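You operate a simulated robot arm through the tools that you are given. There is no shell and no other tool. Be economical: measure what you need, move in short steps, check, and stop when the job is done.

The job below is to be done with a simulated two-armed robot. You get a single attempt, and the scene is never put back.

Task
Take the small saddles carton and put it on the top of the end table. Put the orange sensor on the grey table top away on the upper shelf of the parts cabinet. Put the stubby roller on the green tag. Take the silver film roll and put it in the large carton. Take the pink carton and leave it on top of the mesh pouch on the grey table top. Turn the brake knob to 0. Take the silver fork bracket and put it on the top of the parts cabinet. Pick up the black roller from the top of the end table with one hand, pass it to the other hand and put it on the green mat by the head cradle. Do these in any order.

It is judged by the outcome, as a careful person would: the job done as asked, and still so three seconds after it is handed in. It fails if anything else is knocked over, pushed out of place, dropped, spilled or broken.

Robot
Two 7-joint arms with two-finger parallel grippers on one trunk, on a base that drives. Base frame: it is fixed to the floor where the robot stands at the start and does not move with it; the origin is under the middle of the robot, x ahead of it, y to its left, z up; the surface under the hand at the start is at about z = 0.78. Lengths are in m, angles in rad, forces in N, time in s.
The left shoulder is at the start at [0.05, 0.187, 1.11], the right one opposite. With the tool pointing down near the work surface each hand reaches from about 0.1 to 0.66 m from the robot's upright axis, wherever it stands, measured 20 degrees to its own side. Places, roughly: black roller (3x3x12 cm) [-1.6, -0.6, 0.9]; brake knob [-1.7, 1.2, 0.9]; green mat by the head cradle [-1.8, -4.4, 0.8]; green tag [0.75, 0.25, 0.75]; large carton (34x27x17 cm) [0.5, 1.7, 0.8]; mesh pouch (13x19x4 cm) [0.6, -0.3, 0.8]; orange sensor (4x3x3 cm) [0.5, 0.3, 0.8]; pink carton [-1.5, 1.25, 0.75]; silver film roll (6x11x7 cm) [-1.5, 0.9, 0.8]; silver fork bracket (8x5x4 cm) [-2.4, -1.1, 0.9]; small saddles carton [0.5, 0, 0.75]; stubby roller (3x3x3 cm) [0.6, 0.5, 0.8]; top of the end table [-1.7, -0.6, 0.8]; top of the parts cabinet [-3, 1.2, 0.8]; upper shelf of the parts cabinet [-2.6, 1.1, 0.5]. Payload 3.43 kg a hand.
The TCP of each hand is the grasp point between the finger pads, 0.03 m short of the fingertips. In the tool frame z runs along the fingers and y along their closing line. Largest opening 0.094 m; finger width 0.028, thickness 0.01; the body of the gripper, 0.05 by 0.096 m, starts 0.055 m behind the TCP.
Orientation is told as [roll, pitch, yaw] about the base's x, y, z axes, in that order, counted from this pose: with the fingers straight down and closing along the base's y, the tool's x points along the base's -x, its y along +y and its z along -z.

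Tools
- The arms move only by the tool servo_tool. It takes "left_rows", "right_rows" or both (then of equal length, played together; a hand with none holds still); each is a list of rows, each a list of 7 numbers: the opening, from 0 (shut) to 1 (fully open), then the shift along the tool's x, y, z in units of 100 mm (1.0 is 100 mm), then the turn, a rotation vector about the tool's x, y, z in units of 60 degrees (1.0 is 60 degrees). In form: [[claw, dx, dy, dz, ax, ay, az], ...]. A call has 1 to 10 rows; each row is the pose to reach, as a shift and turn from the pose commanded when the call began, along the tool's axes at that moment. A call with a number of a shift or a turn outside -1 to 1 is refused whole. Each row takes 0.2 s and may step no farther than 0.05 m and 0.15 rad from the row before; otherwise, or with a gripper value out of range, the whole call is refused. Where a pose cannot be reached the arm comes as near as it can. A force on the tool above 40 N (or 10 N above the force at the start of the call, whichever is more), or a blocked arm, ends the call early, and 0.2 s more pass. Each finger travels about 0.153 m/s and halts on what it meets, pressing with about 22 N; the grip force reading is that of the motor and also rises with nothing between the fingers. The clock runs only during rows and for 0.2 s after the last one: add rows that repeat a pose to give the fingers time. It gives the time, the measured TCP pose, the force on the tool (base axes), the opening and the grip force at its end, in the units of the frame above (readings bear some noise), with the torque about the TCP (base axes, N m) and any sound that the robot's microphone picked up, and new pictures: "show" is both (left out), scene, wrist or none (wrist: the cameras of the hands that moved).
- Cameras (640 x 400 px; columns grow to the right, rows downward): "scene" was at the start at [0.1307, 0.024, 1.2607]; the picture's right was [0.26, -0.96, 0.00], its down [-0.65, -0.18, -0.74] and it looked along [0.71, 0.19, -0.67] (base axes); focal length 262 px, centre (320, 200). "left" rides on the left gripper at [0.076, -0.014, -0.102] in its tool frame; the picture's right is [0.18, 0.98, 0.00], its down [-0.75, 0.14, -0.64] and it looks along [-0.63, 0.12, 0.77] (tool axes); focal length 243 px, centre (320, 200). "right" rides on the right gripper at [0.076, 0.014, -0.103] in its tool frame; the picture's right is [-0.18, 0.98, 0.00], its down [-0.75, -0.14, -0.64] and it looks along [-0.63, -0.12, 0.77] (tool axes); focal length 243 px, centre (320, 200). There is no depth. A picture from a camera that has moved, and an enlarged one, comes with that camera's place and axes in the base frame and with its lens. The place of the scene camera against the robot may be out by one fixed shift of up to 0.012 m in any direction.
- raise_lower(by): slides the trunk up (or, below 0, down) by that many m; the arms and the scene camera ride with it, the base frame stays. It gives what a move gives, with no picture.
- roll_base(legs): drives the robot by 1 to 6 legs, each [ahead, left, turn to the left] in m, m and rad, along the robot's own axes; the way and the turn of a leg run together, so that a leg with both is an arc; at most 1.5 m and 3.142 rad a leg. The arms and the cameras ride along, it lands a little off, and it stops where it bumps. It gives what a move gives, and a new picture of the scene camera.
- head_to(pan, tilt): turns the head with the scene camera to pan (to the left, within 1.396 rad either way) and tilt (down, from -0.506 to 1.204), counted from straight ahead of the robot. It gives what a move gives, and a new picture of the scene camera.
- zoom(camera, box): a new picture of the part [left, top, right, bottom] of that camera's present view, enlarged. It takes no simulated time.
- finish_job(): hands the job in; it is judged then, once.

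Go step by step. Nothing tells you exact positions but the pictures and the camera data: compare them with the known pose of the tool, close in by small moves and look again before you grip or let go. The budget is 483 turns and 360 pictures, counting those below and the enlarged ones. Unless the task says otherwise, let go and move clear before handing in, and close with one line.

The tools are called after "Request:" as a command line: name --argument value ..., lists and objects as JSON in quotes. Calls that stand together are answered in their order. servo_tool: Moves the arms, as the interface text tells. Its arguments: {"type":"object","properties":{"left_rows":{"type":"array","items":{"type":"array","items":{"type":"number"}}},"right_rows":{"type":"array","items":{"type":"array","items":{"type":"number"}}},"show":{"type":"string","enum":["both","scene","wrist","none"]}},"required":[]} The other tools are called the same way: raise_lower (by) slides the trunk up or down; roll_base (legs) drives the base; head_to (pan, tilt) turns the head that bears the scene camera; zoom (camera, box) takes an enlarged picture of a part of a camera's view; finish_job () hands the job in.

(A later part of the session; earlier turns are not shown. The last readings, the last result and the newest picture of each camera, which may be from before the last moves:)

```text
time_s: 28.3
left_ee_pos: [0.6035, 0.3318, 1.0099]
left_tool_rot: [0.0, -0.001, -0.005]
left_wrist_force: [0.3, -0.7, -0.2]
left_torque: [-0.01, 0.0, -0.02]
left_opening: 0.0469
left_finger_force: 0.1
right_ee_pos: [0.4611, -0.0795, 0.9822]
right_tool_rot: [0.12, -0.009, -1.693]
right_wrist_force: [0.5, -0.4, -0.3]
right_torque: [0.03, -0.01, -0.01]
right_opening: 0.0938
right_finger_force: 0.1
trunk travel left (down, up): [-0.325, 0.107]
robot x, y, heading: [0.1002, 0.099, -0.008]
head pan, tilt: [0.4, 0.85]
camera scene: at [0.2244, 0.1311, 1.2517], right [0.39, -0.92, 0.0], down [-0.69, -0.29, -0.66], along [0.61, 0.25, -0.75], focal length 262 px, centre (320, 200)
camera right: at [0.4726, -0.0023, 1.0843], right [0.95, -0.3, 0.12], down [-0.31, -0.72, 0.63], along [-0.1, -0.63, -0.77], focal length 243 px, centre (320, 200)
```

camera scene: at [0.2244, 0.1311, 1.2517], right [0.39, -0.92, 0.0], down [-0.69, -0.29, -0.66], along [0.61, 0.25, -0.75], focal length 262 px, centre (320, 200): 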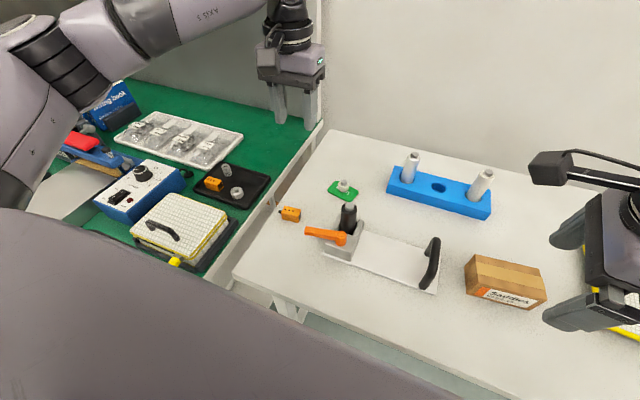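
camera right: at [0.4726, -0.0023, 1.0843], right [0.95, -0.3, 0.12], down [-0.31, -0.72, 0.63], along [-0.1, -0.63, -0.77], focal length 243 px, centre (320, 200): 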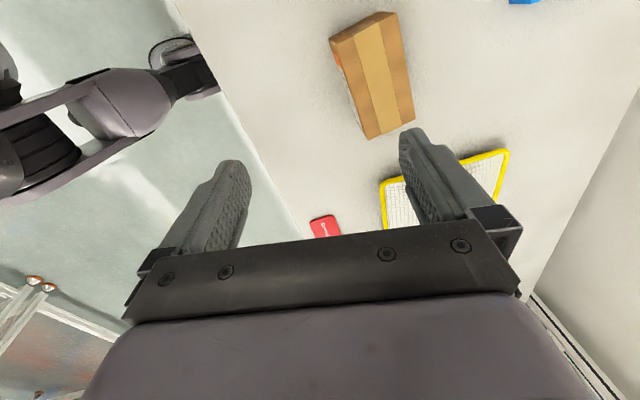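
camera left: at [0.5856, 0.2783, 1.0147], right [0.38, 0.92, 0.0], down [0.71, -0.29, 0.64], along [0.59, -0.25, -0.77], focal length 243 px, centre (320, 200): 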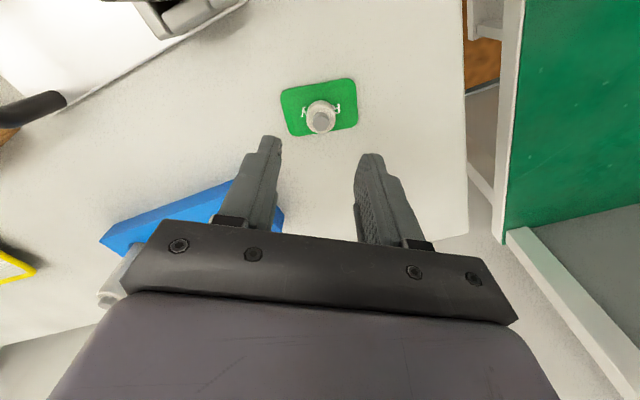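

I can now see the carton clearly: centre at about [0.540, -0.094], long axis near y, about 11 cm long. I'll level the hand and centre it above.

Request:
servo_tool --right_rows '[[1, -0.02, 0.38, 0.2, 0.06, 0, -0.1], [1, -0.05, 0.76, 0.39, 0.115, 0, -0.19], [1, -0.05, 0.76, 0.39, 0.115, 0, -0.19]]'

```text
time_s: 29.1
left_ee_pos: [0.6033, 0.3321, 1.0112]
left_tool_rot: [0.0, 0.0, -0.004]
left_wrist_force: [-0.8, -0.7, -0.2]
left_torque: [0.01, 0.02, -0.03]
left_opening: 0.0471
left_finger_force: 0.0
right_ee_pos: [0.5384, -0.0939, 0.9493]
right_tool_rot: [-0.007, -0.02, -1.493]
right_wrist_force: [0.3, 1.4, -0.3]
right_torque: [0.03, 0.01, 0.02]
right_opening: 0.0941
right_finger_force: 0.0
trunk travel left (down, up): [-0.325, 0.107]
robot x, y, heading: [0.1002, 0.1027, -0.007]
head pan, tilt: [0.4, 0.85]
camera scene: at [0.2243, 0.1311, 1.2518], right [0.39, -0.92, 0.0], down [-0.69, -0.29, -0.66], along [0.61, 0.25, -0.75], focal length 262 px, centre (320, 200)
camera right: at [0.5469, -0.0149, 1.0504], right [0.99, -0.11, 0.0], down [-0.08, -0.75, 0.66], along [-0.07, -0.66, -0.75], focal length 243 px, centre (320, 200)
```

scene: 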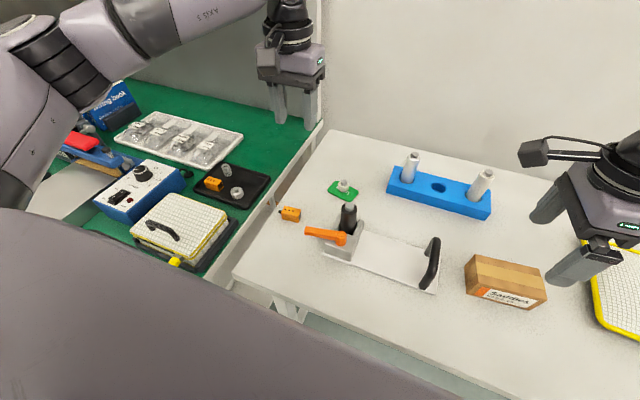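
right: 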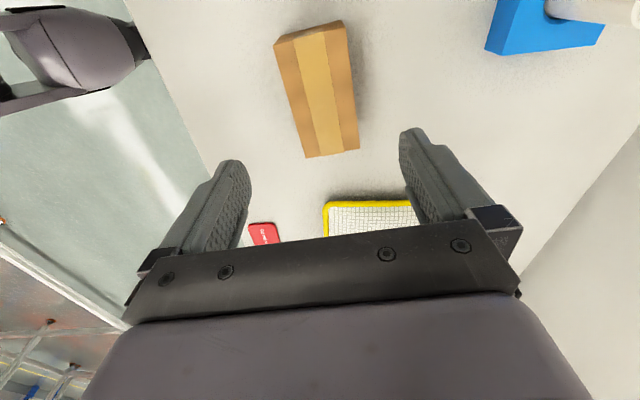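

The carton's centre is about [0.542, -0.094] and it fits between the open fingers. I'll descend around it.

Request:
servo_tool --right_rows '[[1, 0, 0.04, 0.4, 0, 0, 0], [1, 0, 0.04, 0.8, 0, 0, 0], [1, 0, 0.04, 1.0, 0, 0, 0], [1, 0, 0.04, 1.0, 0, 0, 0]]'

```text
time_s: 30.1
left_ee_pos: [0.6021, 0.332, 1.0092]
left_tool_rot: [-0.001, 0.0, -0.004]
left_wrist_force: [0.7, 0.6, -0.2]
left_torque: [-0.01, -0.03, 0.02]
left_opening: 0.0473
left_finger_force: 0.1
right_ee_pos: [0.542, -0.0967, 0.8514]
right_tool_rot: [-0.007, -0.023, -1.492]
right_wrist_force: [-0.8, 0.8, 0.4]
right_torque: [0.0, 0.01, 0.03]
right_opening: 0.0938
right_finger_force: 0.1
trunk travel left (down, up): [-0.325, 0.107]
robot x, y, heading: [0.1003, 0.0977, -0.003]
head pan, tilt: [0.4, 0.85]
camera scene: at [0.2244, 0.1311, 1.2517], right [0.39, -0.92, 0.0], down [-0.69, -0.29, -0.66], along [0.61, 0.25, -0.75], focal length 262 px, centre (320, 200)
camera right: at [0.5515, -0.017, 0.9533], right [0.99, -0.11, 0.0], down [-0.08, -0.75, 0.66], along [-0.07, -0.66, -0.75], focal length 243 px, centre (320, 200)
```

scene: 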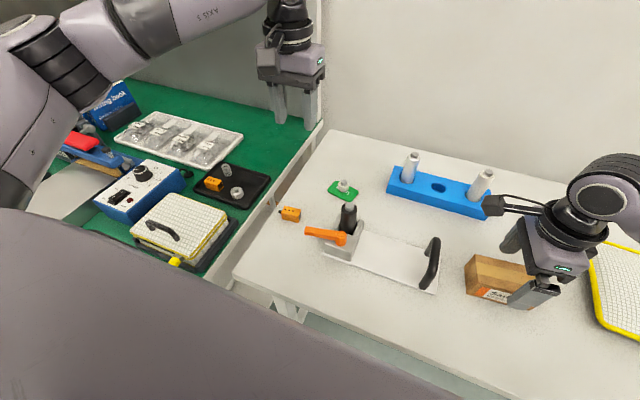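
right: 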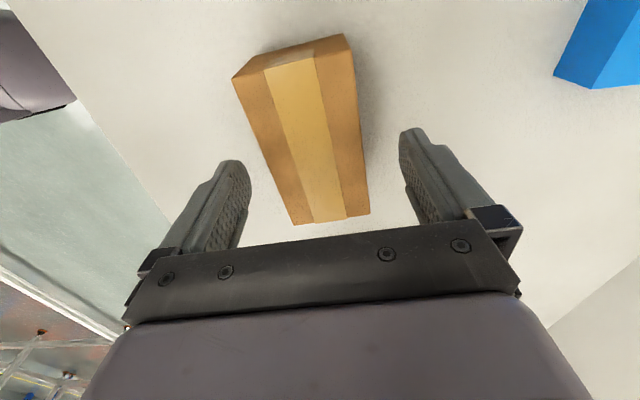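

The fingers straddle the carton well. I'll go down to grip height and close.

Request:
servo_tool --right_rows '[[1, 0, -0.03, 0.2, 0, 0, 0], [1, 0, -0.03, 0.35, 0, 0, 0], [0.5, 0, -0.03, 0.35, 0, 0, 0], [0.4, 0, -0.03, 0.35, 0, 0, 0], [0.4, 0, -0.03, 0.35, 0, 0, 0], [0.4, 0, -0.03, 0.35, 0, 0, 0]]'

```text
time_s: 31.5
left_ee_pos: [0.6033, 0.3316, 1.0106]
left_tool_rot: [0.0, -0.001, -0.004]
left_wrist_force: [0.1, -0.1, 0.7]
left_torque: [0.02, -0.01, 0.0]
left_opening: 0.0471
left_finger_force: 0.0
right_ee_pos: [0.5395, -0.0976, 0.8168]
right_tool_rot: [-0.006, -0.02, -1.492]
right_wrist_force: [0.1, -0.9, -0.2]
right_torque: [0.02, 0.06, 0.07]
right_opening: 0.0624
right_finger_force: 22.1
trunk travel left (down, up): [-0.325, 0.107]
robot x, y, heading: [0.102, 0.0983, -0.003]
head pan, tilt: [0.4, 0.85]
camera scene: at [0.2244, 0.1311, 1.2517], right [0.39, -0.92, 0.0], down [-0.69, -0.29, -0.66], along [0.61, 0.25, -0.75], focal length 262 px, centre (320, 200)
camera right: at [0.548, -0.0184, 0.9162], right [0.99, -0.11, 0.0], down [-0.08, -0.75, 0.66], along [-0.07, -0.66, -0.75], focal length 243 px, centre (320, 200)
```

scene: 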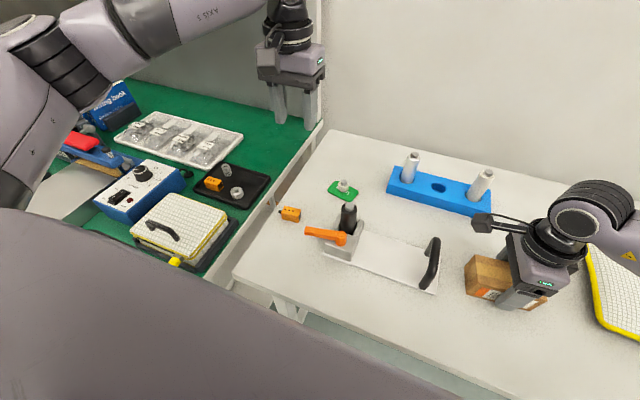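
right: 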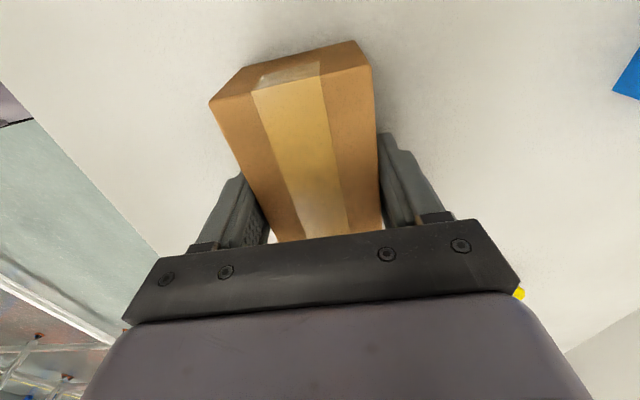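

Gripped at 62 mm. I'll lift it, bring both hands in and then back away from the table.

Request:
servo_tool --right_rows '[[0.4, 0, 0, -0.3, 0, 0, 0], [0.4, 0, 0, -0.7, 0, 0, 0], [0.4, 0, 0, -1.0, 0, 0, 0], [0.4, 0, -0.4, -1.0, 0, 0, 0], [0.4, 0, -0.8, -1.0, 0, 0, 0], [0.4, 0, -1, -1.0, 0, 0, 0]]' --left_rows '[[0.5, 0, 0, 0, 0, 0, 0], [0.5, 0, 0, 0, 0, 0, 0], [0.5, 0.2, 0, 0, 0, 0, 0], [0.5, 0.5, 0, 0, 0, 0, 0], [0.5, 0.9, 0, 0, 0, 0, 0], [0.5, 1, 0, 0, 0, 0, 0]]' --show "scene"

Request:
roll_base --legs '[[-0.45, 0, 0], [0, 0, 1.571]]'

```text
time_s: 32.9
left_ee_pos: [0.5027, 0.3311, 1.0122]
left_tool_rot: [0.001, -0.001, -0.005]
left_wrist_force: [0.5, 0.0, 0.1]
left_torque: [0.0, -0.02, 0.02]
left_opening: 0.0468
left_finger_force: 0.1
right_ee_pos: [0.4427, -0.1031, 0.9178]
right_tool_rot: [-0.006, -0.023, -1.494]
right_wrist_force: [0.4, 0.0, -1.3]
right_torque: [-0.04, 0.01, 0.0]
right_opening: 0.0626
right_finger_force: 22.2
trunk travel left (down, up): [-0.325, 0.107]
robot x, y, heading: [0.103, 0.1035, -0.008]
head pan, tilt: [0.4, 0.85]
camera scene: at [0.2244, 0.131, 1.2518], right [0.39, -0.92, 0.0], down [-0.69, -0.29, -0.66], along [0.61, 0.25, -0.75], focal length 262 px, centre (320, 200)
```

scene: 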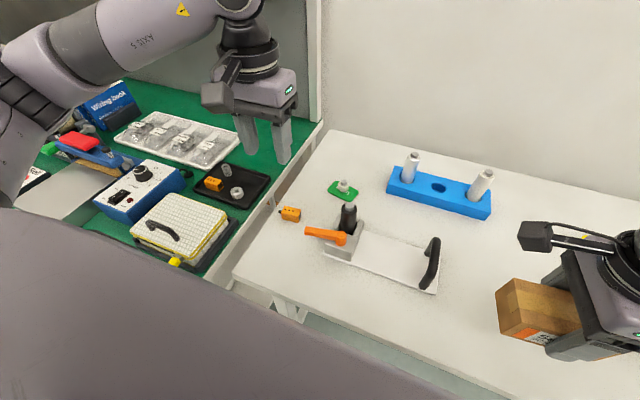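

```text
time_s: 39.5
left_ee_pos: [-0.6009, 0.4923, 1.0124]
left_tool_rot: [0.0, -0.001, 1.615]
left_wrist_force: [-0.2, -0.2, -0.6]
left_torque: [0.02, -0.03, -0.04]
left_opening: 0.0469
left_finger_force: 0.0
right_ee_pos: [-0.163, 0.4517, 0.9184]
right_tool_rot: [-0.007, -0.02, 0.126]
right_wrist_force: [0.5, 0.3, -2.0]
right_torque: [-0.01, -0.04, -0.04]
right_opening: 0.0622
right_finger_force: 21.8
trunk travel left (down, up): [-0.325, 0.107]
robot x, y, heading: [-0.3455, 0.1021, 1.614]
head pan, tilt: [0.4, 0.85]
camera scene: at [-0.3935, 0.233, 1.2517], right [0.9, 0.43, 0.0], down [0.32, -0.68, -0.66], along [-0.28, 0.6, -0.75], focal length 262 px, centre (320, 200)
```

scene: 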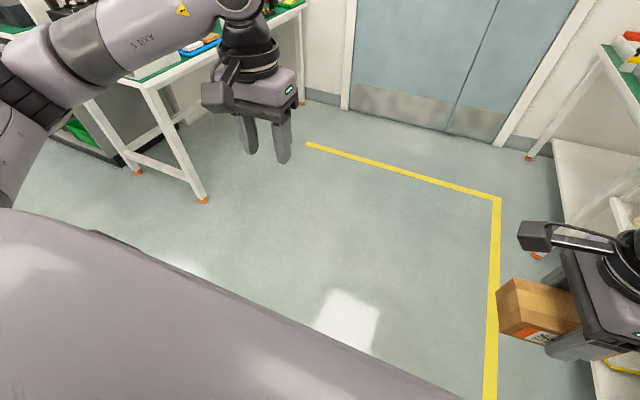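

The base pose is tracked well. I'll turn on to face -x and look over that side of the room.

Request:
roll_base --legs '[[0, 0, 1.527]]'

Request:
head_to --pan 0 --tilt 0.45

Request:
head_to --pan 0.9 --tilt 0.45

Request:
head_to --pan -0.8 --tilt 0.5

```text
time_s: 43.7
left_ee_pos: [-0.7424, -0.1437, 1.0112]
left_tool_rot: [-0.001, -0.001, -3.109]
left_wrist_force: [0.7, -0.2, 0.0]
left_torque: [0.03, -0.02, -0.01]
left_opening: 0.0471
left_finger_force: 0.1
right_ee_pos: [-0.6963, 0.2911, 0.9181]
right_tool_rot: [-0.007, -0.023, 1.683]
right_wrist_force: [0.4, -0.4, -1.3]
right_torque: [0.04, 0.0, 0.01]
right_opening: 0.0622
right_finger_force: 21.8
trunk travel left (down, up): [-0.325, 0.107]
robot x, y, heading: [-0.3485, 0.1028, -3.114]
head pan, tilt: [0.4, 0.85]
camera scene: at [-0.4869, 0.0697, 1.2517], right [-0.42, 0.91, 0.0], down [0.68, 0.31, -0.66], along [-0.6, -0.27, -0.75], focal length 262 px, centre (320, 200)
```

scene: 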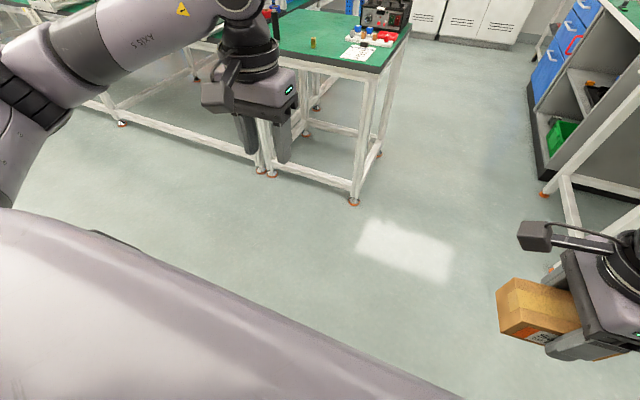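

```text
time_s: 44.6
left_ee_pos: [-0.7433, -0.1437, 1.0119]
left_tool_rot: [0.0, 0.001, -3.11]
left_wrist_force: [0.1, 0.3, -0.2]
left_torque: [0.01, 0.03, 0.01]
left_opening: 0.0472
left_finger_force: 0.0
right_ee_pos: [-0.6958, 0.2927, 0.9181]
right_tool_rot: [-0.007, -0.022, 1.683]
right_wrist_force: [0.7, 0.3, -0.7]
right_torque: [0.01, 0.0, 0.0]
right_opening: 0.062
right_finger_force: 21.8
trunk travel left (down, up): [-0.325, 0.107]
robot x, y, heading: [-0.3508, 0.1022, -3.115]
head pan, tilt: [0.0, 0.45]
camera scene: at [-0.5077, 0.0995, 1.2861], right [-0.03, 1.0, 0.0], down [0.44, 0.01, -0.9], along [-0.9, -0.03, -0.44], focal length 262 px, centre (320, 200)
```

scene: 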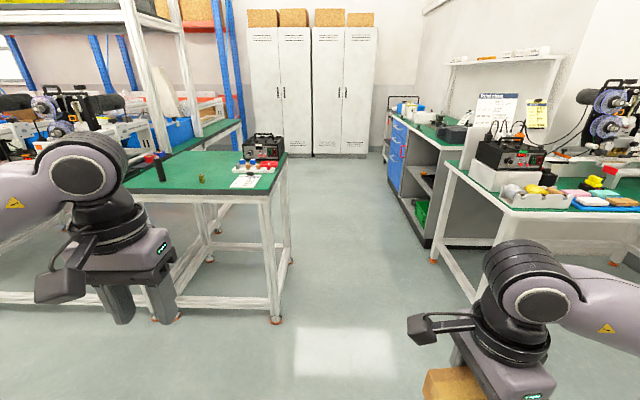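

```text
time_s: 45.8
left_ee_pos: [-0.7441, -0.1429, 1.0115]
left_tool_rot: [0.001, 0.0, -3.11]
left_wrist_force: [-0.1, -0.7, -0.1]
left_torque: [-0.02, -0.02, 0.02]
left_opening: 0.0469
left_finger_force: 0.0
right_ee_pos: [-0.6977, 0.2934, 0.9171]
right_tool_rot: [-0.006, -0.02, 1.682]
right_wrist_force: [-0.1, -0.6, -1.5]
right_torque: [-0.02, -0.01, -0.01]
right_opening: 0.0622
right_finger_force: 22.3
trunk travel left (down, up): [-0.325, 0.107]
robot x, y, heading: [-0.3469, 0.1057, -3.107]
head pan, tilt: [0.901, 0.45]
camera scene: at [-0.4708, 0.0286, 1.2862], right [-0.8, 0.6, 0.0], down [0.26, 0.35, -0.9], along [-0.54, -0.72, -0.44], focal length 262 px, centre (320, 200)
```

scene: 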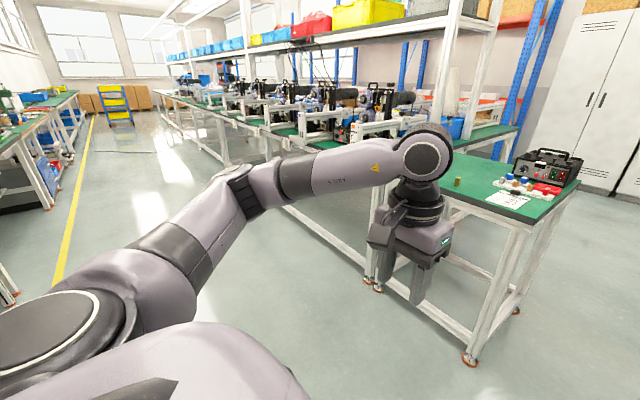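

```text
time_s: 47.5
left_ee_pos: [-0.7424, -0.1433, 1.0132]
left_tool_rot: [-0.001, 0.0, -3.111]
left_wrist_force: [-0.4, 0.1, 0.1]
left_torque: [0.01, 0.0, -0.01]
left_opening: 0.0469
left_finger_force: 0.0
right_ee_pos: [-0.6974, 0.2922, 0.9167]
right_tool_rot: [-0.007, -0.02, 1.683]
right_wrist_force: [-0.1, 0.1, -2.0]
right_torque: [0.0, -0.02, 0.0]
right_opening: 0.0621
right_finger_force: 21.7
trunk travel left (down, up): [-0.325, 0.107]
robot x, y, heading: [-0.3502, 0.1013, -3.112]
head pan, tilt: [-0.799, 0.499]
camera scene: at [-0.4812, 0.1656, 1.2817], right [0.7, 0.72, 0.0], down [0.34, -0.33, -0.88], along [-0.63, 0.61, -0.48], focal length 262 px, centre (320, 200)
```

scene: 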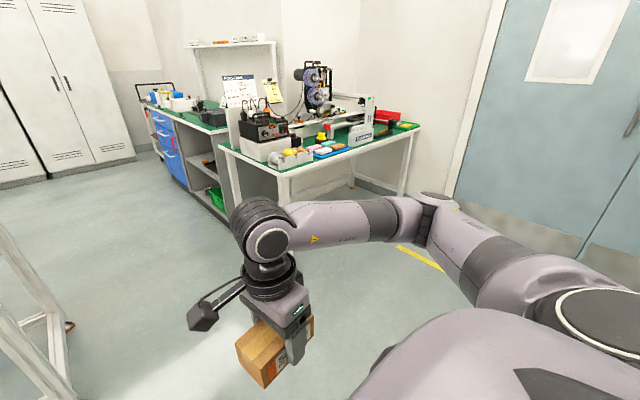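

The end table is ahead to the left, the cabinet's open front faces -y, and the machine bench is on the right. I'll zoom on each.

Request:
zoom --camera "scene" --box '[200, 40, 440, 190]'

Request:
head_to --pan 0.25 --tilt 0.35

Request:
zoom --camera "scene" --box '[200, 120, 440, 270]'

```text
2.67 times, centred on (320, 115) of scene
camera zoom: at [-0.4812, 0.1656, 1.2817], right [0.7, 0.72, 0.0], down [0.34, -0.33, -0.88], along [-0.63, 0.61, -0.48], focal length 698 px, centre (320, 427)
```

zoom: 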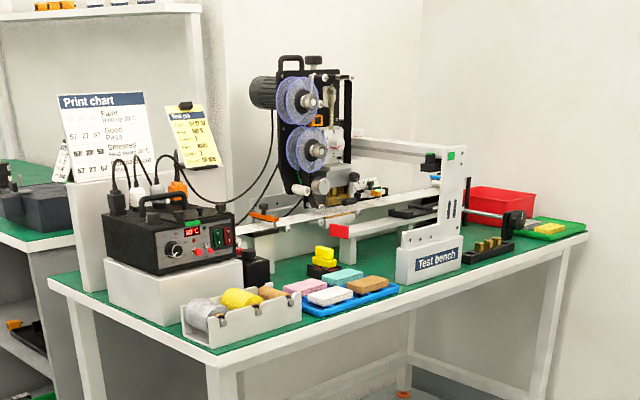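

```text
time_s: 48.8
left_ee_pos: [-0.7437, -0.1432, 1.0103]
left_tool_rot: [-0.001, -0.001, -3.11]
left_wrist_force: [0.9, 0.1, -0.4]
left_torque: [-0.02, -0.02, 0.02]
left_opening: 0.047
left_finger_force: 0.1
right_ee_pos: [-0.6957, 0.294, 0.9179]
right_tool_rot: [-0.007, -0.02, 1.683]
right_wrist_force: [-0.3, 0.4, -1.8]
right_torque: [0.0, 0.02, -0.02]
right_opening: 0.0619
right_finger_force: 22.4
trunk travel left (down, up): [-0.325, 0.107]
robot x, y, heading: [-0.3485, 0.1035, -3.115]
head pan, tilt: [0.25, 0.351]
camera scene: at [-0.5053, 0.0767, 1.2954], right [-0.27, 0.96, 0.0], down [0.33, 0.09, -0.94], along [-0.9, -0.26, -0.34], focal length 262 px, centre (320, 200)
```

scene: 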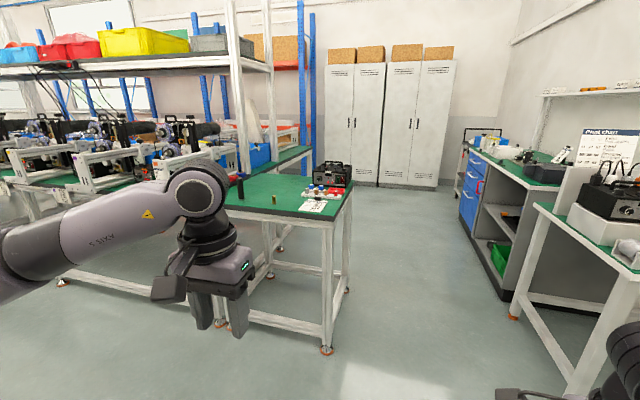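

```text
2.67 times, centred on (320, 195) of scene
camera zoom: at [-0.5053, 0.0767, 1.2954], right [-0.27, 0.96, 0.0], down [0.33, 0.09, -0.94], along [-0.9, -0.26, -0.34], focal length 698 px, centre (320, 213)
```

zoom: 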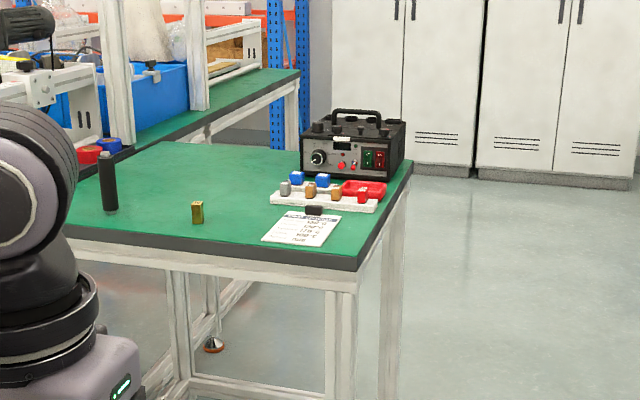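

The end table has a near edge at x≈-1.59, the black roller stands at about [-1.71, -0.73] and a small brass cylinder is at [-1.71, -0.53]. The free area is around [-1.86, -0.6]; I'll drive in front of it and look.

Request:
roll_base --legs '[[0, 0.8, 0], [0.62, 0, 0]]'

Request:
head_to --pan 0.0 --tilt 0.6

```text
time_s: 59.5
left_ee_pos: [-1.3475, -0.9613, 1.0123]
left_tool_rot: [-0.001, 0.0, -3.132]
left_wrist_force: [0.8, 0.4, 0.4]
left_torque: [-0.03, 0.04, 0.03]
left_opening: 0.047
left_finger_force: 0.1
right_ee_pos: [-1.2925, -0.5254, 0.9176]
right_tool_rot: [-0.007, -0.02, 1.661]
right_wrist_force: [-0.4, 0.1, -1.0]
right_torque: [0.01, -0.03, -0.01]
right_opening: 0.0619
right_finger_force: 21.8
trunk travel left (down, up): [-0.325, 0.107]
robot x, y, heading: [-0.9501, -0.7209, -3.128]
head pan, tilt: [0.25, 0.351]
camera scene: at [-1.1059, -0.7465, 1.2953], right [-0.26, 0.97, 0.0], down [0.33, 0.09, -0.94], along [-0.91, -0.24, -0.34], focal length 262 px, centre (320, 200)
```

scene: 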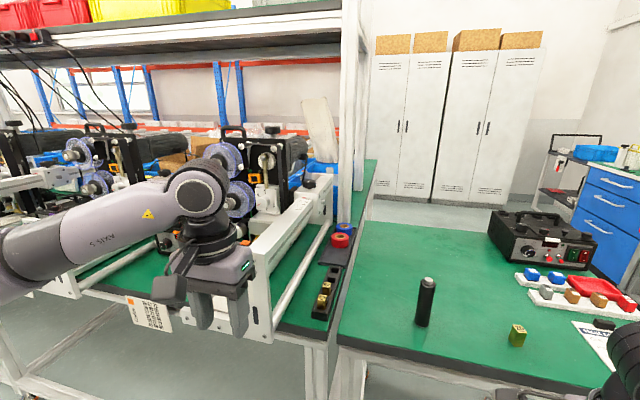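

```text
time_s: 60.2
left_ee_pos: [-1.3483, -0.9614, 1.013]
left_tool_rot: [0.0, -0.001, -3.131]
left_wrist_force: [0.7, -0.1, -0.9]
left_torque: [-0.02, 0.04, 0.01]
left_opening: 0.047
left_finger_force: 0.0
right_ee_pos: [-1.2918, -0.526, 0.918]
right_tool_rot: [-0.006, -0.022, 1.661]
right_wrist_force: [0.3, -0.5, -2.4]
right_torque: [0.01, 0.01, 0.02]
right_opening: 0.0623
right_finger_force: 21.6
trunk travel left (down, up): [-0.325, 0.107]
robot x, y, heading: [-0.9488, -0.7258, -3.135]
head pan, tilt: [0.0, 0.6]
camera scene: at [-1.104, -0.7235, 1.2727], right [-0.01, 1.0, 0.0], down [0.56, 0.01, -0.83], along [-0.83, -0.01, -0.56], focal length 262 px, centre (320, 200)
```

scene: 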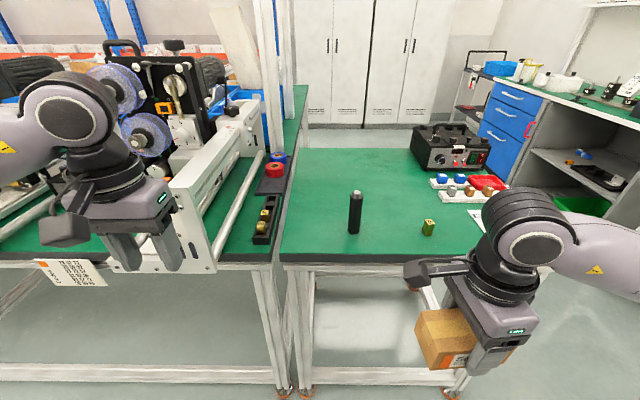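

The left bench carries a tall machine, so I'll tuck the left hand in, raise the carton, and approach a bit further right.

Request:
servo_tool --left_rows '[[0.5, 0.4, 0, -0.2, 0, 0, 0], [0.5, 0.8, 0, -0.4, 0, 0, 0], [0.5, 1.0, 0, -0.6, 0, 0, 0]]' --right_rows '[[0.4, 0, 0, -0.3, 0, 0, 0], [0.4, 0, 0, -0.6, 0, 0, 0], [0.4, 0, 0, -0.8, 0, 0, 0]]' --show "none"

Request:
roll_base --legs '[[0, -0.196, 0], [0.35, 0, 0]]'

```text
time_s: 61.0
left_ee_pos: [-1.2464, -0.9591, 1.0719]
left_tool_rot: [0.0, -0.001, -3.132]
left_wrist_force: [-0.2, 0.3, -0.2]
left_torque: [-0.03, -0.04, -0.02]
left_opening: 0.0471
left_finger_force: 0.1
right_ee_pos: [-1.2918, -0.5269, 0.9979]
right_tool_rot: [-0.006, -0.019, 1.663]
right_wrist_force: [-0.2, 0.5, -2.6]
right_torque: [0.01, -0.02, 0.0]
right_opening: 0.0622
right_finger_force: 22.2
trunk travel left (down, up): [-0.325, 0.107]
robot x, y, heading: [-0.9525, -0.723, -3.134]
head pan, tilt: [0.0, 0.6]
```

```text
time_s: 64.8
left_ee_pos: [-1.5079, -0.7707, 1.0722]
left_tool_rot: [-0.001, 0.001, -3.136]
left_wrist_force: [-0.6, 0.1, -0.6]
left_torque: [0.02, -0.06, 0.0]
left_opening: 0.0469
left_finger_force: 0.1
right_ee_pos: [-1.5509, -0.3388, 0.9959]
right_tool_rot: [-0.008, -0.02, 1.653]
right_wrist_force: [0.1, -0.2, -1.8]
right_torque: [0.0, 0.01, 0.0]
right_opening: 0.0621
right_finger_force: 22.2
trunk travel left (down, up): [-0.325, 0.107]
robot x, y, heading: [-1.2074, -0.5394, -3.139]
head pan, tilt: [0.0, 0.6]
stopped in leg 2: the robot was blocked; the commanded pose is now the measured one
camera scene: at [-1.3627, -0.5368, 1.2727], right [0.0, 1.0, 0.0], down [0.56, 0.0, -0.83], along [-0.83, 0.0, -0.56], focal length 262 px, centre (320, 200)
```

scene: 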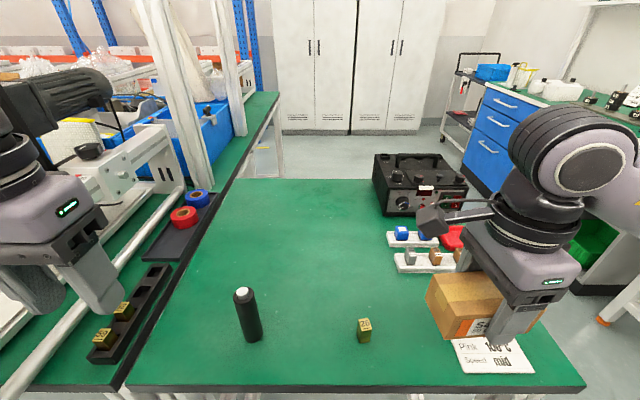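

The base stopped against the table at x≈-1.21 and nothing on top moved. I'll back off 2 cm and carry the carton over to about [-1.78, -0.50].

Request:
roll_base --legs '[[-0.02, 0, 0]]'

Request:
servo_tool --right_rows '[[0.4, 0.3, 0.4, 0, 0, 0, 0], [0.4, 0.6, 0.7, 0, 0, 0, 0], [0.4, 0.8, 1, 0, 0, 0, 0], [0.4, 1, 1, 0, 0, 0, 0]]' --show "none"

Request:
servo_tool --right_rows '[[0.4, 0.1, 0.4, 0, 0, 0, 0], [0.4, 0.3, 0.8, 0, 0, 0, 0], [0.4, 0.4, 1, 0, 0, 0, 0], [0.4, 0.4, 1, 0, 0, 0, 0]]'

```text
time_s: 65.6
left_ee_pos: [-1.4881, -0.7694, 1.0716]
left_tool_rot: [-0.001, 0.003, -3.138]
left_wrist_force: [-0.3, -0.6, -0.3]
left_torque: [-0.01, 0.0, 0.01]
left_opening: 0.0471
left_finger_force: 0.1
right_ee_pos: [-1.53, -0.3392, 0.9971]
right_tool_rot: [-0.008, -0.023, 1.652]
right_wrist_force: [0.4, -0.7, -1.9]
right_torque: [-0.01, 0.0, 0.0]
right_opening: 0.0621
right_finger_force: 22.0
trunk travel left (down, up): [-0.325, 0.107]
robot x, y, heading: [-1.1897, -0.5436, -3.141]
head pan, tilt: [0.0, 0.6]
camera scene: at [-1.3427, -0.5366, 1.2727], right [0.0, 1.0, 0.0], down [0.56, 0.0, -0.83], along [-0.83, 0.0, -0.56], focal length 262 px, centre (320, 200)
```

scene: 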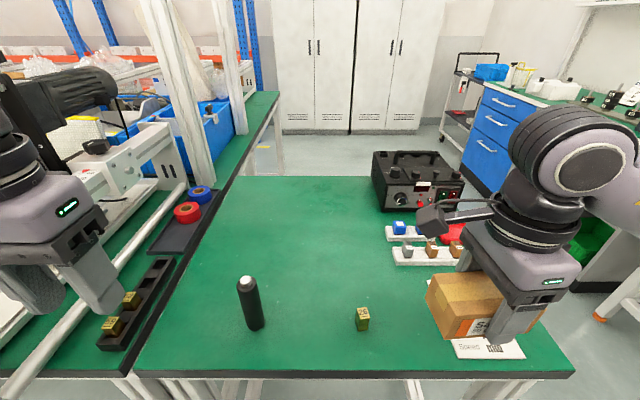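

```text
time_s: 66.6
left_ee_pos: [-1.4877, -0.7708, 1.0714]
left_tool_rot: [0.0, 0.003, -3.138]
left_wrist_force: [0.0, 0.3, -0.1]
left_torque: [0.04, -0.01, -0.01]
left_opening: 0.0469
left_finger_force: 0.1
right_ee_pos: [-1.621, -0.4448, 0.9951]
right_tool_rot: [-0.008, -0.023, 1.653]
right_wrist_force: [0.2, -0.4, -0.2]
right_torque: [0.01, 0.01, 0.04]
right_opening: 0.0622
right_finger_force: 22.2
trunk travel left (down, up): [-0.325, 0.107]
robot x, y, heading: [-1.1888, -0.5359, -3.139]
head pan, tilt: [0.0, 0.6]
```

```text
time_s: 67.6
left_ee_pos: [-1.4876, -0.7704, 1.0711]
left_tool_rot: [0.001, 0.001, -3.138]
left_wrist_force: [-0.1, 0.1, 0.7]
left_torque: [-0.04, -0.01, 0.02]
left_opening: 0.0469
left_finger_force: 0.0
right_ee_pos: [-1.7168, -0.4932, 0.9911]
right_tool_rot: [-0.007, -0.022, 1.653]
right_wrist_force: [0.0, -0.3, -2.2]
right_torque: [-0.02, 0.0, 0.0]
right_opening: 0.0618
right_finger_force: 21.4
trunk travel left (down, up): [-0.325, 0.107]
robot x, y, heading: [-1.1861, -0.5394, -3.139]
head pan, tilt: [0.0, 0.6]
camera scene: at [-1.3434, -0.5366, 1.2726], right [0.0, 1.0, 0.0], down [0.57, 0.0, -0.82], along [-0.82, 0.0, -0.57], focal length 262 px, centre (320, 200)
camera right: at [-1.7268, -0.5728, 1.0919], right [-0.99, 0.1, 0.0], down [0.07, 0.75, 0.66], along [0.07, 0.66, -0.75], focal length 243 px, centre (320, 200)
```

scene: 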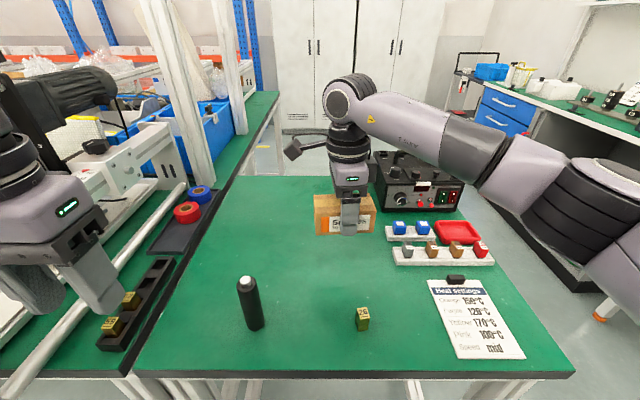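
right: 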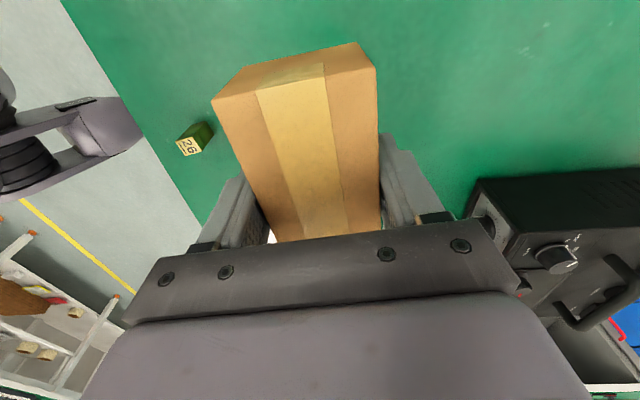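

Clear space below. I'll go 5 cm further and descend towards the table.

Request:
servo_tool --right_rows '[[0.4, 0, 0.3, 0.2, 0, 0, 0], [0.4, 0, 0.5, 0.5, 0, 0, 0], [0.4, 0, 0.5, 0.9, 0, 0, 0], [0.4, 0, 0.5, 1.0, 0, 0, 0]]' --show "none"

Request:
servo_tool --right_rows '[[0.4, 0, 0, 0.2, 0, 0, 0], [0.4, 0, 0, 0.4, 0, 0, 0], [0.4, 0, 0, 0.45, 0, 0, 0], [0.4, 0, 0, 0.45, 0, 0, 0]]'

```text
time_s: 68.6
left_ee_pos: [-1.4885, -0.7698, 1.0709]
left_tool_rot: [0.0, 0.005, -3.138]
left_wrist_force: [0.2, -0.3, -1.7]
left_torque: [-0.01, 0.04, 0.03]
left_opening: 0.0473
left_finger_force: 0.0
right_ee_pos: [-1.7664, -0.4973, 0.8886]
right_tool_rot: [-0.008, -0.021, 1.653]
right_wrist_force: [0.6, -0.3, -2.2]
right_torque: [0.03, 0.05, -0.01]
right_opening: 0.0623
right_finger_force: 22.0
trunk travel left (down, up): [-0.325, 0.107]
robot x, y, heading: [-1.1858, -0.539, -3.142]
head pan, tilt: [0.0, 0.6]
```

```text
time_s: 69.2
left_ee_pos: [-1.4877, -0.7697, 1.0712]
left_tool_rot: [-0.001, 0.002, -3.138]
left_wrist_force: [-0.3, 0.0, -0.3]
left_torque: [-0.01, -0.02, 0.04]
left_opening: 0.0471
left_finger_force: 0.0
right_ee_pos: [-1.7681, -0.4983, 0.8709]
right_tool_rot: [0.004, -0.016, 1.652]
right_wrist_force: [7.3, 3.4, 18.4]
right_torque: [0.09, -0.94, 0.08]
right_opening: 0.0623
right_finger_force: 21.5
trunk travel left (down, up): [-0.325, 0.107]
robot x, y, heading: [-1.1853, -0.541, -3.138]
head pan, tilt: [0.0, 0.6]
stopped in row 2 (right hand): the force on the tool passed its limit at 77 N (the readings are from after the stop); the commanded pose is now the measured one
camera scene: at [-1.3414, -0.5364, 1.2731], right [0.0, 1.0, 0.0], down [0.56, 0.0, -0.83], along [-0.83, 0.0, -0.56], focal length 262 px, centre (320, 200)
camera right: at [-1.7758, -0.5771, 0.9719], right [-0.99, 0.1, 0.01], down [0.08, 0.75, 0.65], along [0.06, 0.65, -0.76], focal length 243 px, centre (320, 200)
```

scene: 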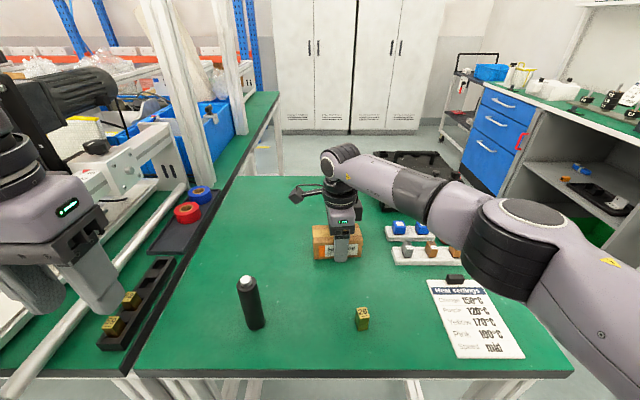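
right: 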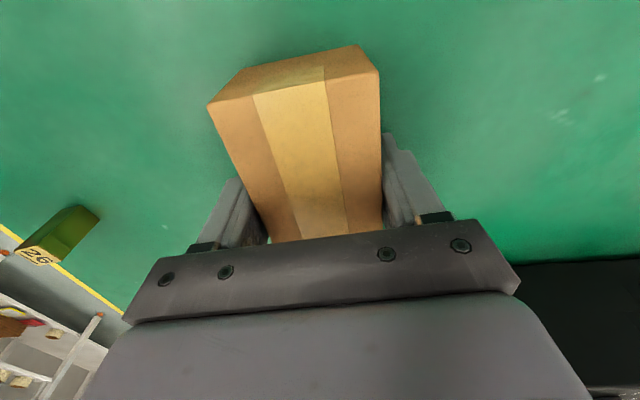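

Contact came at TCP z≈0.871, so the end table is at about 0.834. I'll ease off a little, then release and rise.

Request:
servo_tool --right_rows '[[0.4, 0, 0, -0.02, 0, 0, 0], [0.4, 0, 0, -0.02, 0, 0, 0]]' --show "none"

Request:
zoom --camera "scene" --box '[270, 170, 420, 270]'

```text
time_s: 69.8
left_ee_pos: [-1.4852, -0.7701, 1.0715]
left_tool_rot: [0.0, 0.001, -3.138]
left_wrist_force: [0.4, 0.1, 1.1]
left_torque: [-0.01, -0.01, -0.02]
left_opening: 0.0466
left_finger_force: 0.1
right_ee_pos: [-1.7675, -0.4977, 0.8707]
right_tool_rot: [0.003, -0.017, 1.654]
right_wrist_force: [9.5, 1.6, 16.4]
right_torque: [-0.16, -0.91, 0.2]
right_opening: 0.0622
right_finger_force: 21.9
trunk travel left (down, up): [-0.325, 0.107]
robot x, y, heading: [-1.1902, -0.5385, -3.141]
head pan, tilt: [0.0, 0.6]
```

```text
4.00 times, centred on (345, 220) of scene
camera zoom: at [-1.3411, -0.5365, 1.273], right [0.0, 1.0, 0.0], down [0.56, 0.0, -0.83], along [-0.83, 0.0, -0.56], focal length 1047 px, centre (220, 120)
```

zoom: 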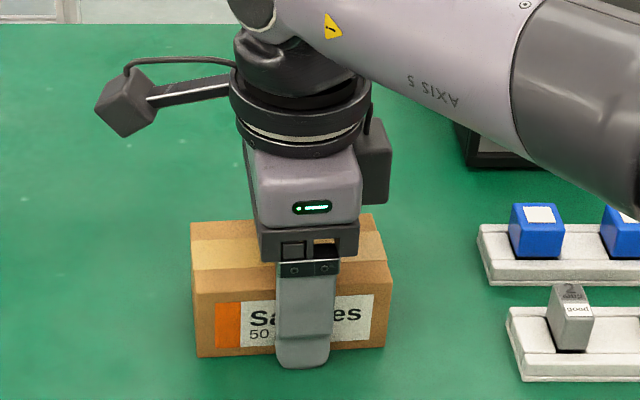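

Request:
servo_tool --right_rows '[[0.4, 0, 0, -0.02, 0, 0, 0], [0.4, 0, 0, -0.02, 0, 0, 0], [0.8, 0, 0, -0.02, 0, 0, 0], [1.0, 0, 0, -0.02, 0, 0, 0], [1.0, 0, 0, -0.02, 0, 0, 0]]' --show "wrist"

```text
time_s: 71.0
left_ee_pos: [-1.4875, -0.7695, 1.0712]
left_tool_rot: [0.002, 0.002, -3.137]
left_wrist_force: [0.6, 0.1, 0.3]
left_torque: [-0.04, -0.01, 0.02]
left_opening: 0.047
left_finger_force: 0.1
right_ee_pos: [-1.7699, -0.4977, 0.8707]
right_tool_rot: [0.003, -0.017, 1.651]
right_wrist_force: [-2.9, 1.2, 4.8]
right_torque: [-0.01, -0.13, 0.02]
right_opening: 0.0922
right_finger_force: 0.1
trunk travel left (down, up): [-0.325, 0.107]
robot x, y, heading: [-1.1872, -0.5339, -3.142]
head pan, tilt: [0.0, 0.6]
camera right: at [-1.7777, -0.5766, 0.9718], right [-0.99, 0.1, 0.01], down [0.08, 0.75, 0.66], along [0.06, 0.65, -0.76], focal length 243 px, centre (320, 200)
```

right: 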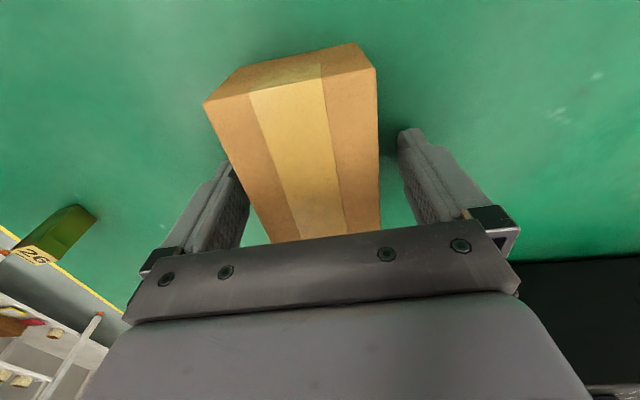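

Request:
servo_tool --right_rows '[[1, 0, 0, -0.15, 0, 0, 0], [1, 0, 0, -0.5, 0, 0, 0], [1, 0, 0, -1.0, 0, 0, 0], [1, 0, 0, -1.0, 0, 0, 0]]'

```text
time_s: 72.0
left_ee_pos: [-1.4882, -0.7698, 1.0711]
left_tool_rot: [0.001, 0.001, -3.137]
left_wrist_force: [0.6, 0.1, 0.0]
left_torque: [-0.03, 0.03, 0.01]
left_opening: 0.0471
left_finger_force: 0.0
right_ee_pos: [-1.7694, -0.5009, 0.9704]
right_tool_rot: [0.001, -0.018, 1.653]
right_wrist_force: [0.0, 0.4, -0.6]
right_torque: [0.03, 0.0, 0.0]
right_opening: 0.0939
right_finger_force: 0.0
trunk travel left (down, up): [-0.325, 0.107]
robot x, y, heading: [-1.1831, -0.5422, -3.136]
head pan, tilt: [0.0, 0.6]
camera scene: at [-1.3434, -0.5366, 1.2726], right [0.0, 1.0, 0.0], down [0.56, 0.0, -0.83], along [-0.83, 0.0, -0.56], focal length 262 px, centre (320, 200)
camera right: at [-1.7774, -0.5794, 1.0713], right [-0.99, 0.1, 0.01], down [0.08, 0.75, 0.65], along [0.06, 0.65, -0.76], focal length 243 px, centre (320, 200)
```

scene: 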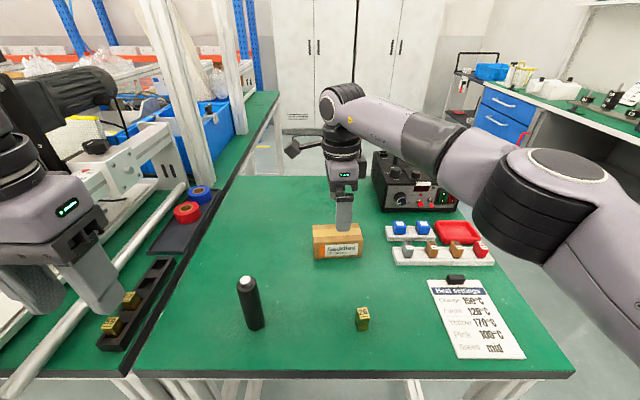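
right: 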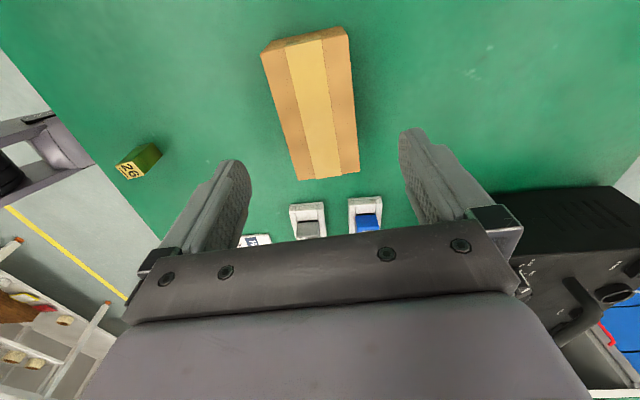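

The saddles carton is on the end table. Before the roller, I'll look for the fork bracket around [-2.4, -1.1].

Request:
head_to --pan 0.5 --tilt 0.4

Request:
zoom --camera "scene" --box '[260, 60, 580, 260]'

```text
time_s: 72.9
left_ee_pos: [-1.4872, -0.7702, 1.0724]
left_tool_rot: [0.0, 0.001, -3.138]
left_wrist_force: [-0.3, 0.1, -0.3]
left_torque: [-0.01, 0.0, -0.04]
left_opening: 0.0474
left_finger_force: 0.0
right_ee_pos: [-1.7695, -0.5, 0.9699]
right_tool_rot: [0.002, -0.018, 1.653]
right_wrist_force: [0.0, 0.7, -0.7]
right_torque: [0.01, 0.0, 0.0]
right_opening: 0.0939
right_finger_force: 0.0
trunk travel left (down, up): [-0.325, 0.107]
robot x, y, heading: [-1.1894, -0.537, -3.138]
head pan, tilt: [0.499, 0.4]
camera scene: at [-1.3362, -0.5809, 1.2908], right [-0.48, 0.88, 0.0], down [0.34, 0.19, -0.92], along [-0.81, -0.44, -0.39], focal length 262 px, centre (320, 200)
```

scene: 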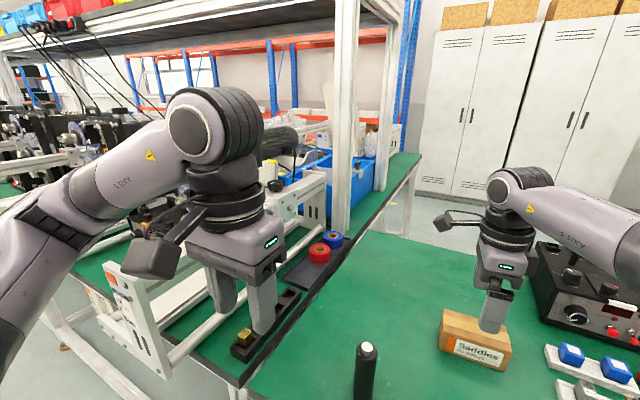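

```text
2.00 times, centred on (420, 160) of scene
camera zoom: at [-1.3362, -0.5809, 1.2908], right [-0.48, 0.88, 0.0], down [0.34, 0.19, -0.92], along [-0.81, -0.44, -0.39], focal length 523 px, centre (120, 280)
```

zoom: 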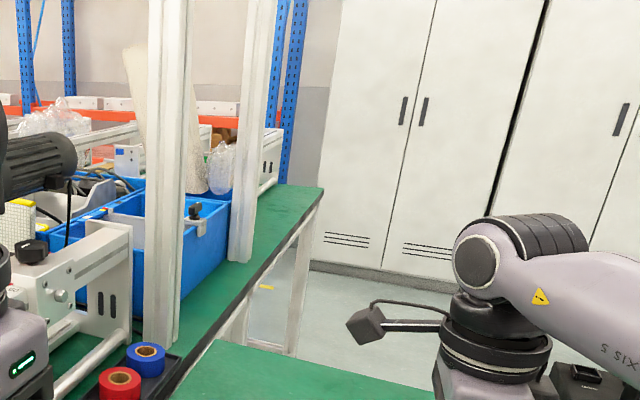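

The fork bracket seems to hang on the blue bin at about [-2.5, -1.0], to be reached from the far aisle. First, while I'm here, the black roller: at table height 0.834 it stands at about [-1.60, -0.655]. I'll bring the left hand above it and clear the right hand.

Request:
servo_tool --left_rows '[[0.6, -0.35, -0.35, 0, 0, 0, 0], [0.6, -0.7, -0.7, 0, 0, 0, 0], [0.6, -0.95, -1, 0, 0, 0, 0], [0.6, -0.95, -1, 0, 0, 0, 0]]' --right_rows '[[1, -0.3, 0, -0.3, 0, 0, 0], [1, -0.7, 0, -0.5, 0, 0, 0], [1, -1, 0, -0.8, 0, 0, 0], [1, -1, -0.3, -1, 0, 0, 0]]' --show "wrist"

Request:
head_to --pan 0.1 --tilt 0.75

```text
time_s: 73.9
left_ee_pos: [-1.5815, -0.6698, 1.0701]
left_tool_rot: [0.0, 0.002, -3.137]
left_wrist_force: [0.4, 1.2, -0.2]
left_torque: [-0.01, 0.01, 0.03]
left_opening: 0.0564
left_finger_force: 0.0
right_ee_pos: [-1.7453, -0.3985, 1.0726]
right_tool_rot: [0.003, -0.018, 1.652]
right_wrist_force: [0.7, 0.5, -0.4]
right_torque: [0.03, 0.0, 0.0]
right_opening: 0.094
right_finger_force: 0.1
trunk travel left (down, up): [-0.325, 0.107]
robot x, y, heading: [-1.1882, -0.5372, -3.144]
head pan, tilt: [0.499, 0.4]
camera right: at [-1.7532, -0.4774, 1.1737], right [-0.99, 0.1, 0.01], down [0.08, 0.75, 0.65], along [0.06, 0.65, -0.76], focal length 243 px, centre (320, 200)
camera left: at [-1.5051, -0.6546, 1.1728], right [0.19, -0.98, 0.0], down [-0.75, -0.14, 0.64], along [-0.63, -0.12, -0.77], focal length 243 px, centre (320, 200)
```

right: 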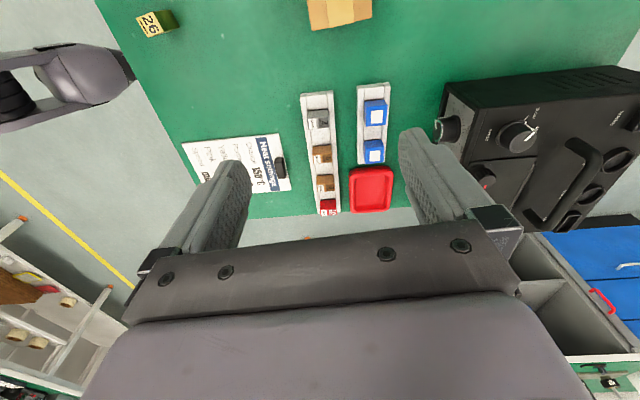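
left: 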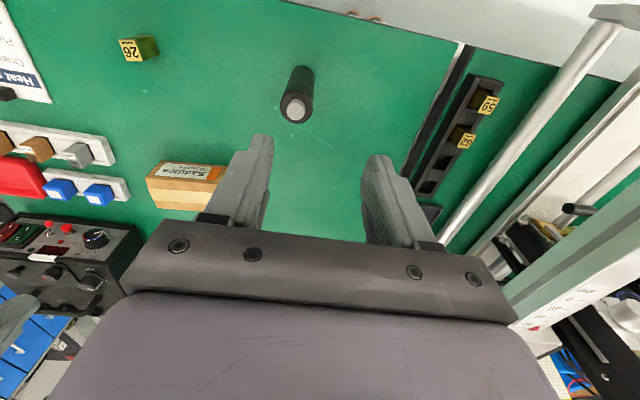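

```text
time_s: 74.8
left_ee_pos: [-1.5817, -0.6697, 1.0699]
left_tool_rot: [0.001, 0.002, -3.138]
left_wrist_force: [0.6, -0.7, 0.5]
left_torque: [-0.02, -0.02, 0.02]
left_opening: 0.0564
left_finger_force: 0.0
right_ee_pos: [-1.7464, -0.4002, 1.0708]
right_tool_rot: [0.004, -0.016, 1.652]
right_wrist_force: [0.2, -0.1, -0.5]
right_torque: [-0.01, 0.03, -0.04]
right_opening: 0.094
right_finger_force: 0.1
trunk travel left (down, up): [-0.325, 0.107]
robot x, y, heading: [-1.1886, -0.5368, -3.142]
head pan, tilt: [0.099, 0.75]
camera scene: at [-1.3374, -0.5449, 1.2598], right [-0.1, 0.99, 0.0], down [0.68, 0.07, -0.73], along [-0.73, -0.07, -0.68], focal length 262 px, centre (320, 200)
```

scene: 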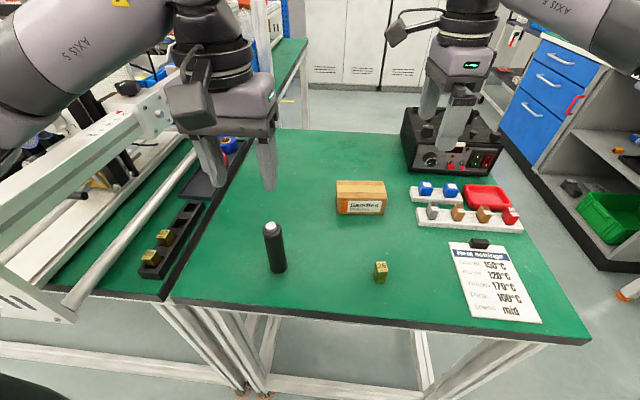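

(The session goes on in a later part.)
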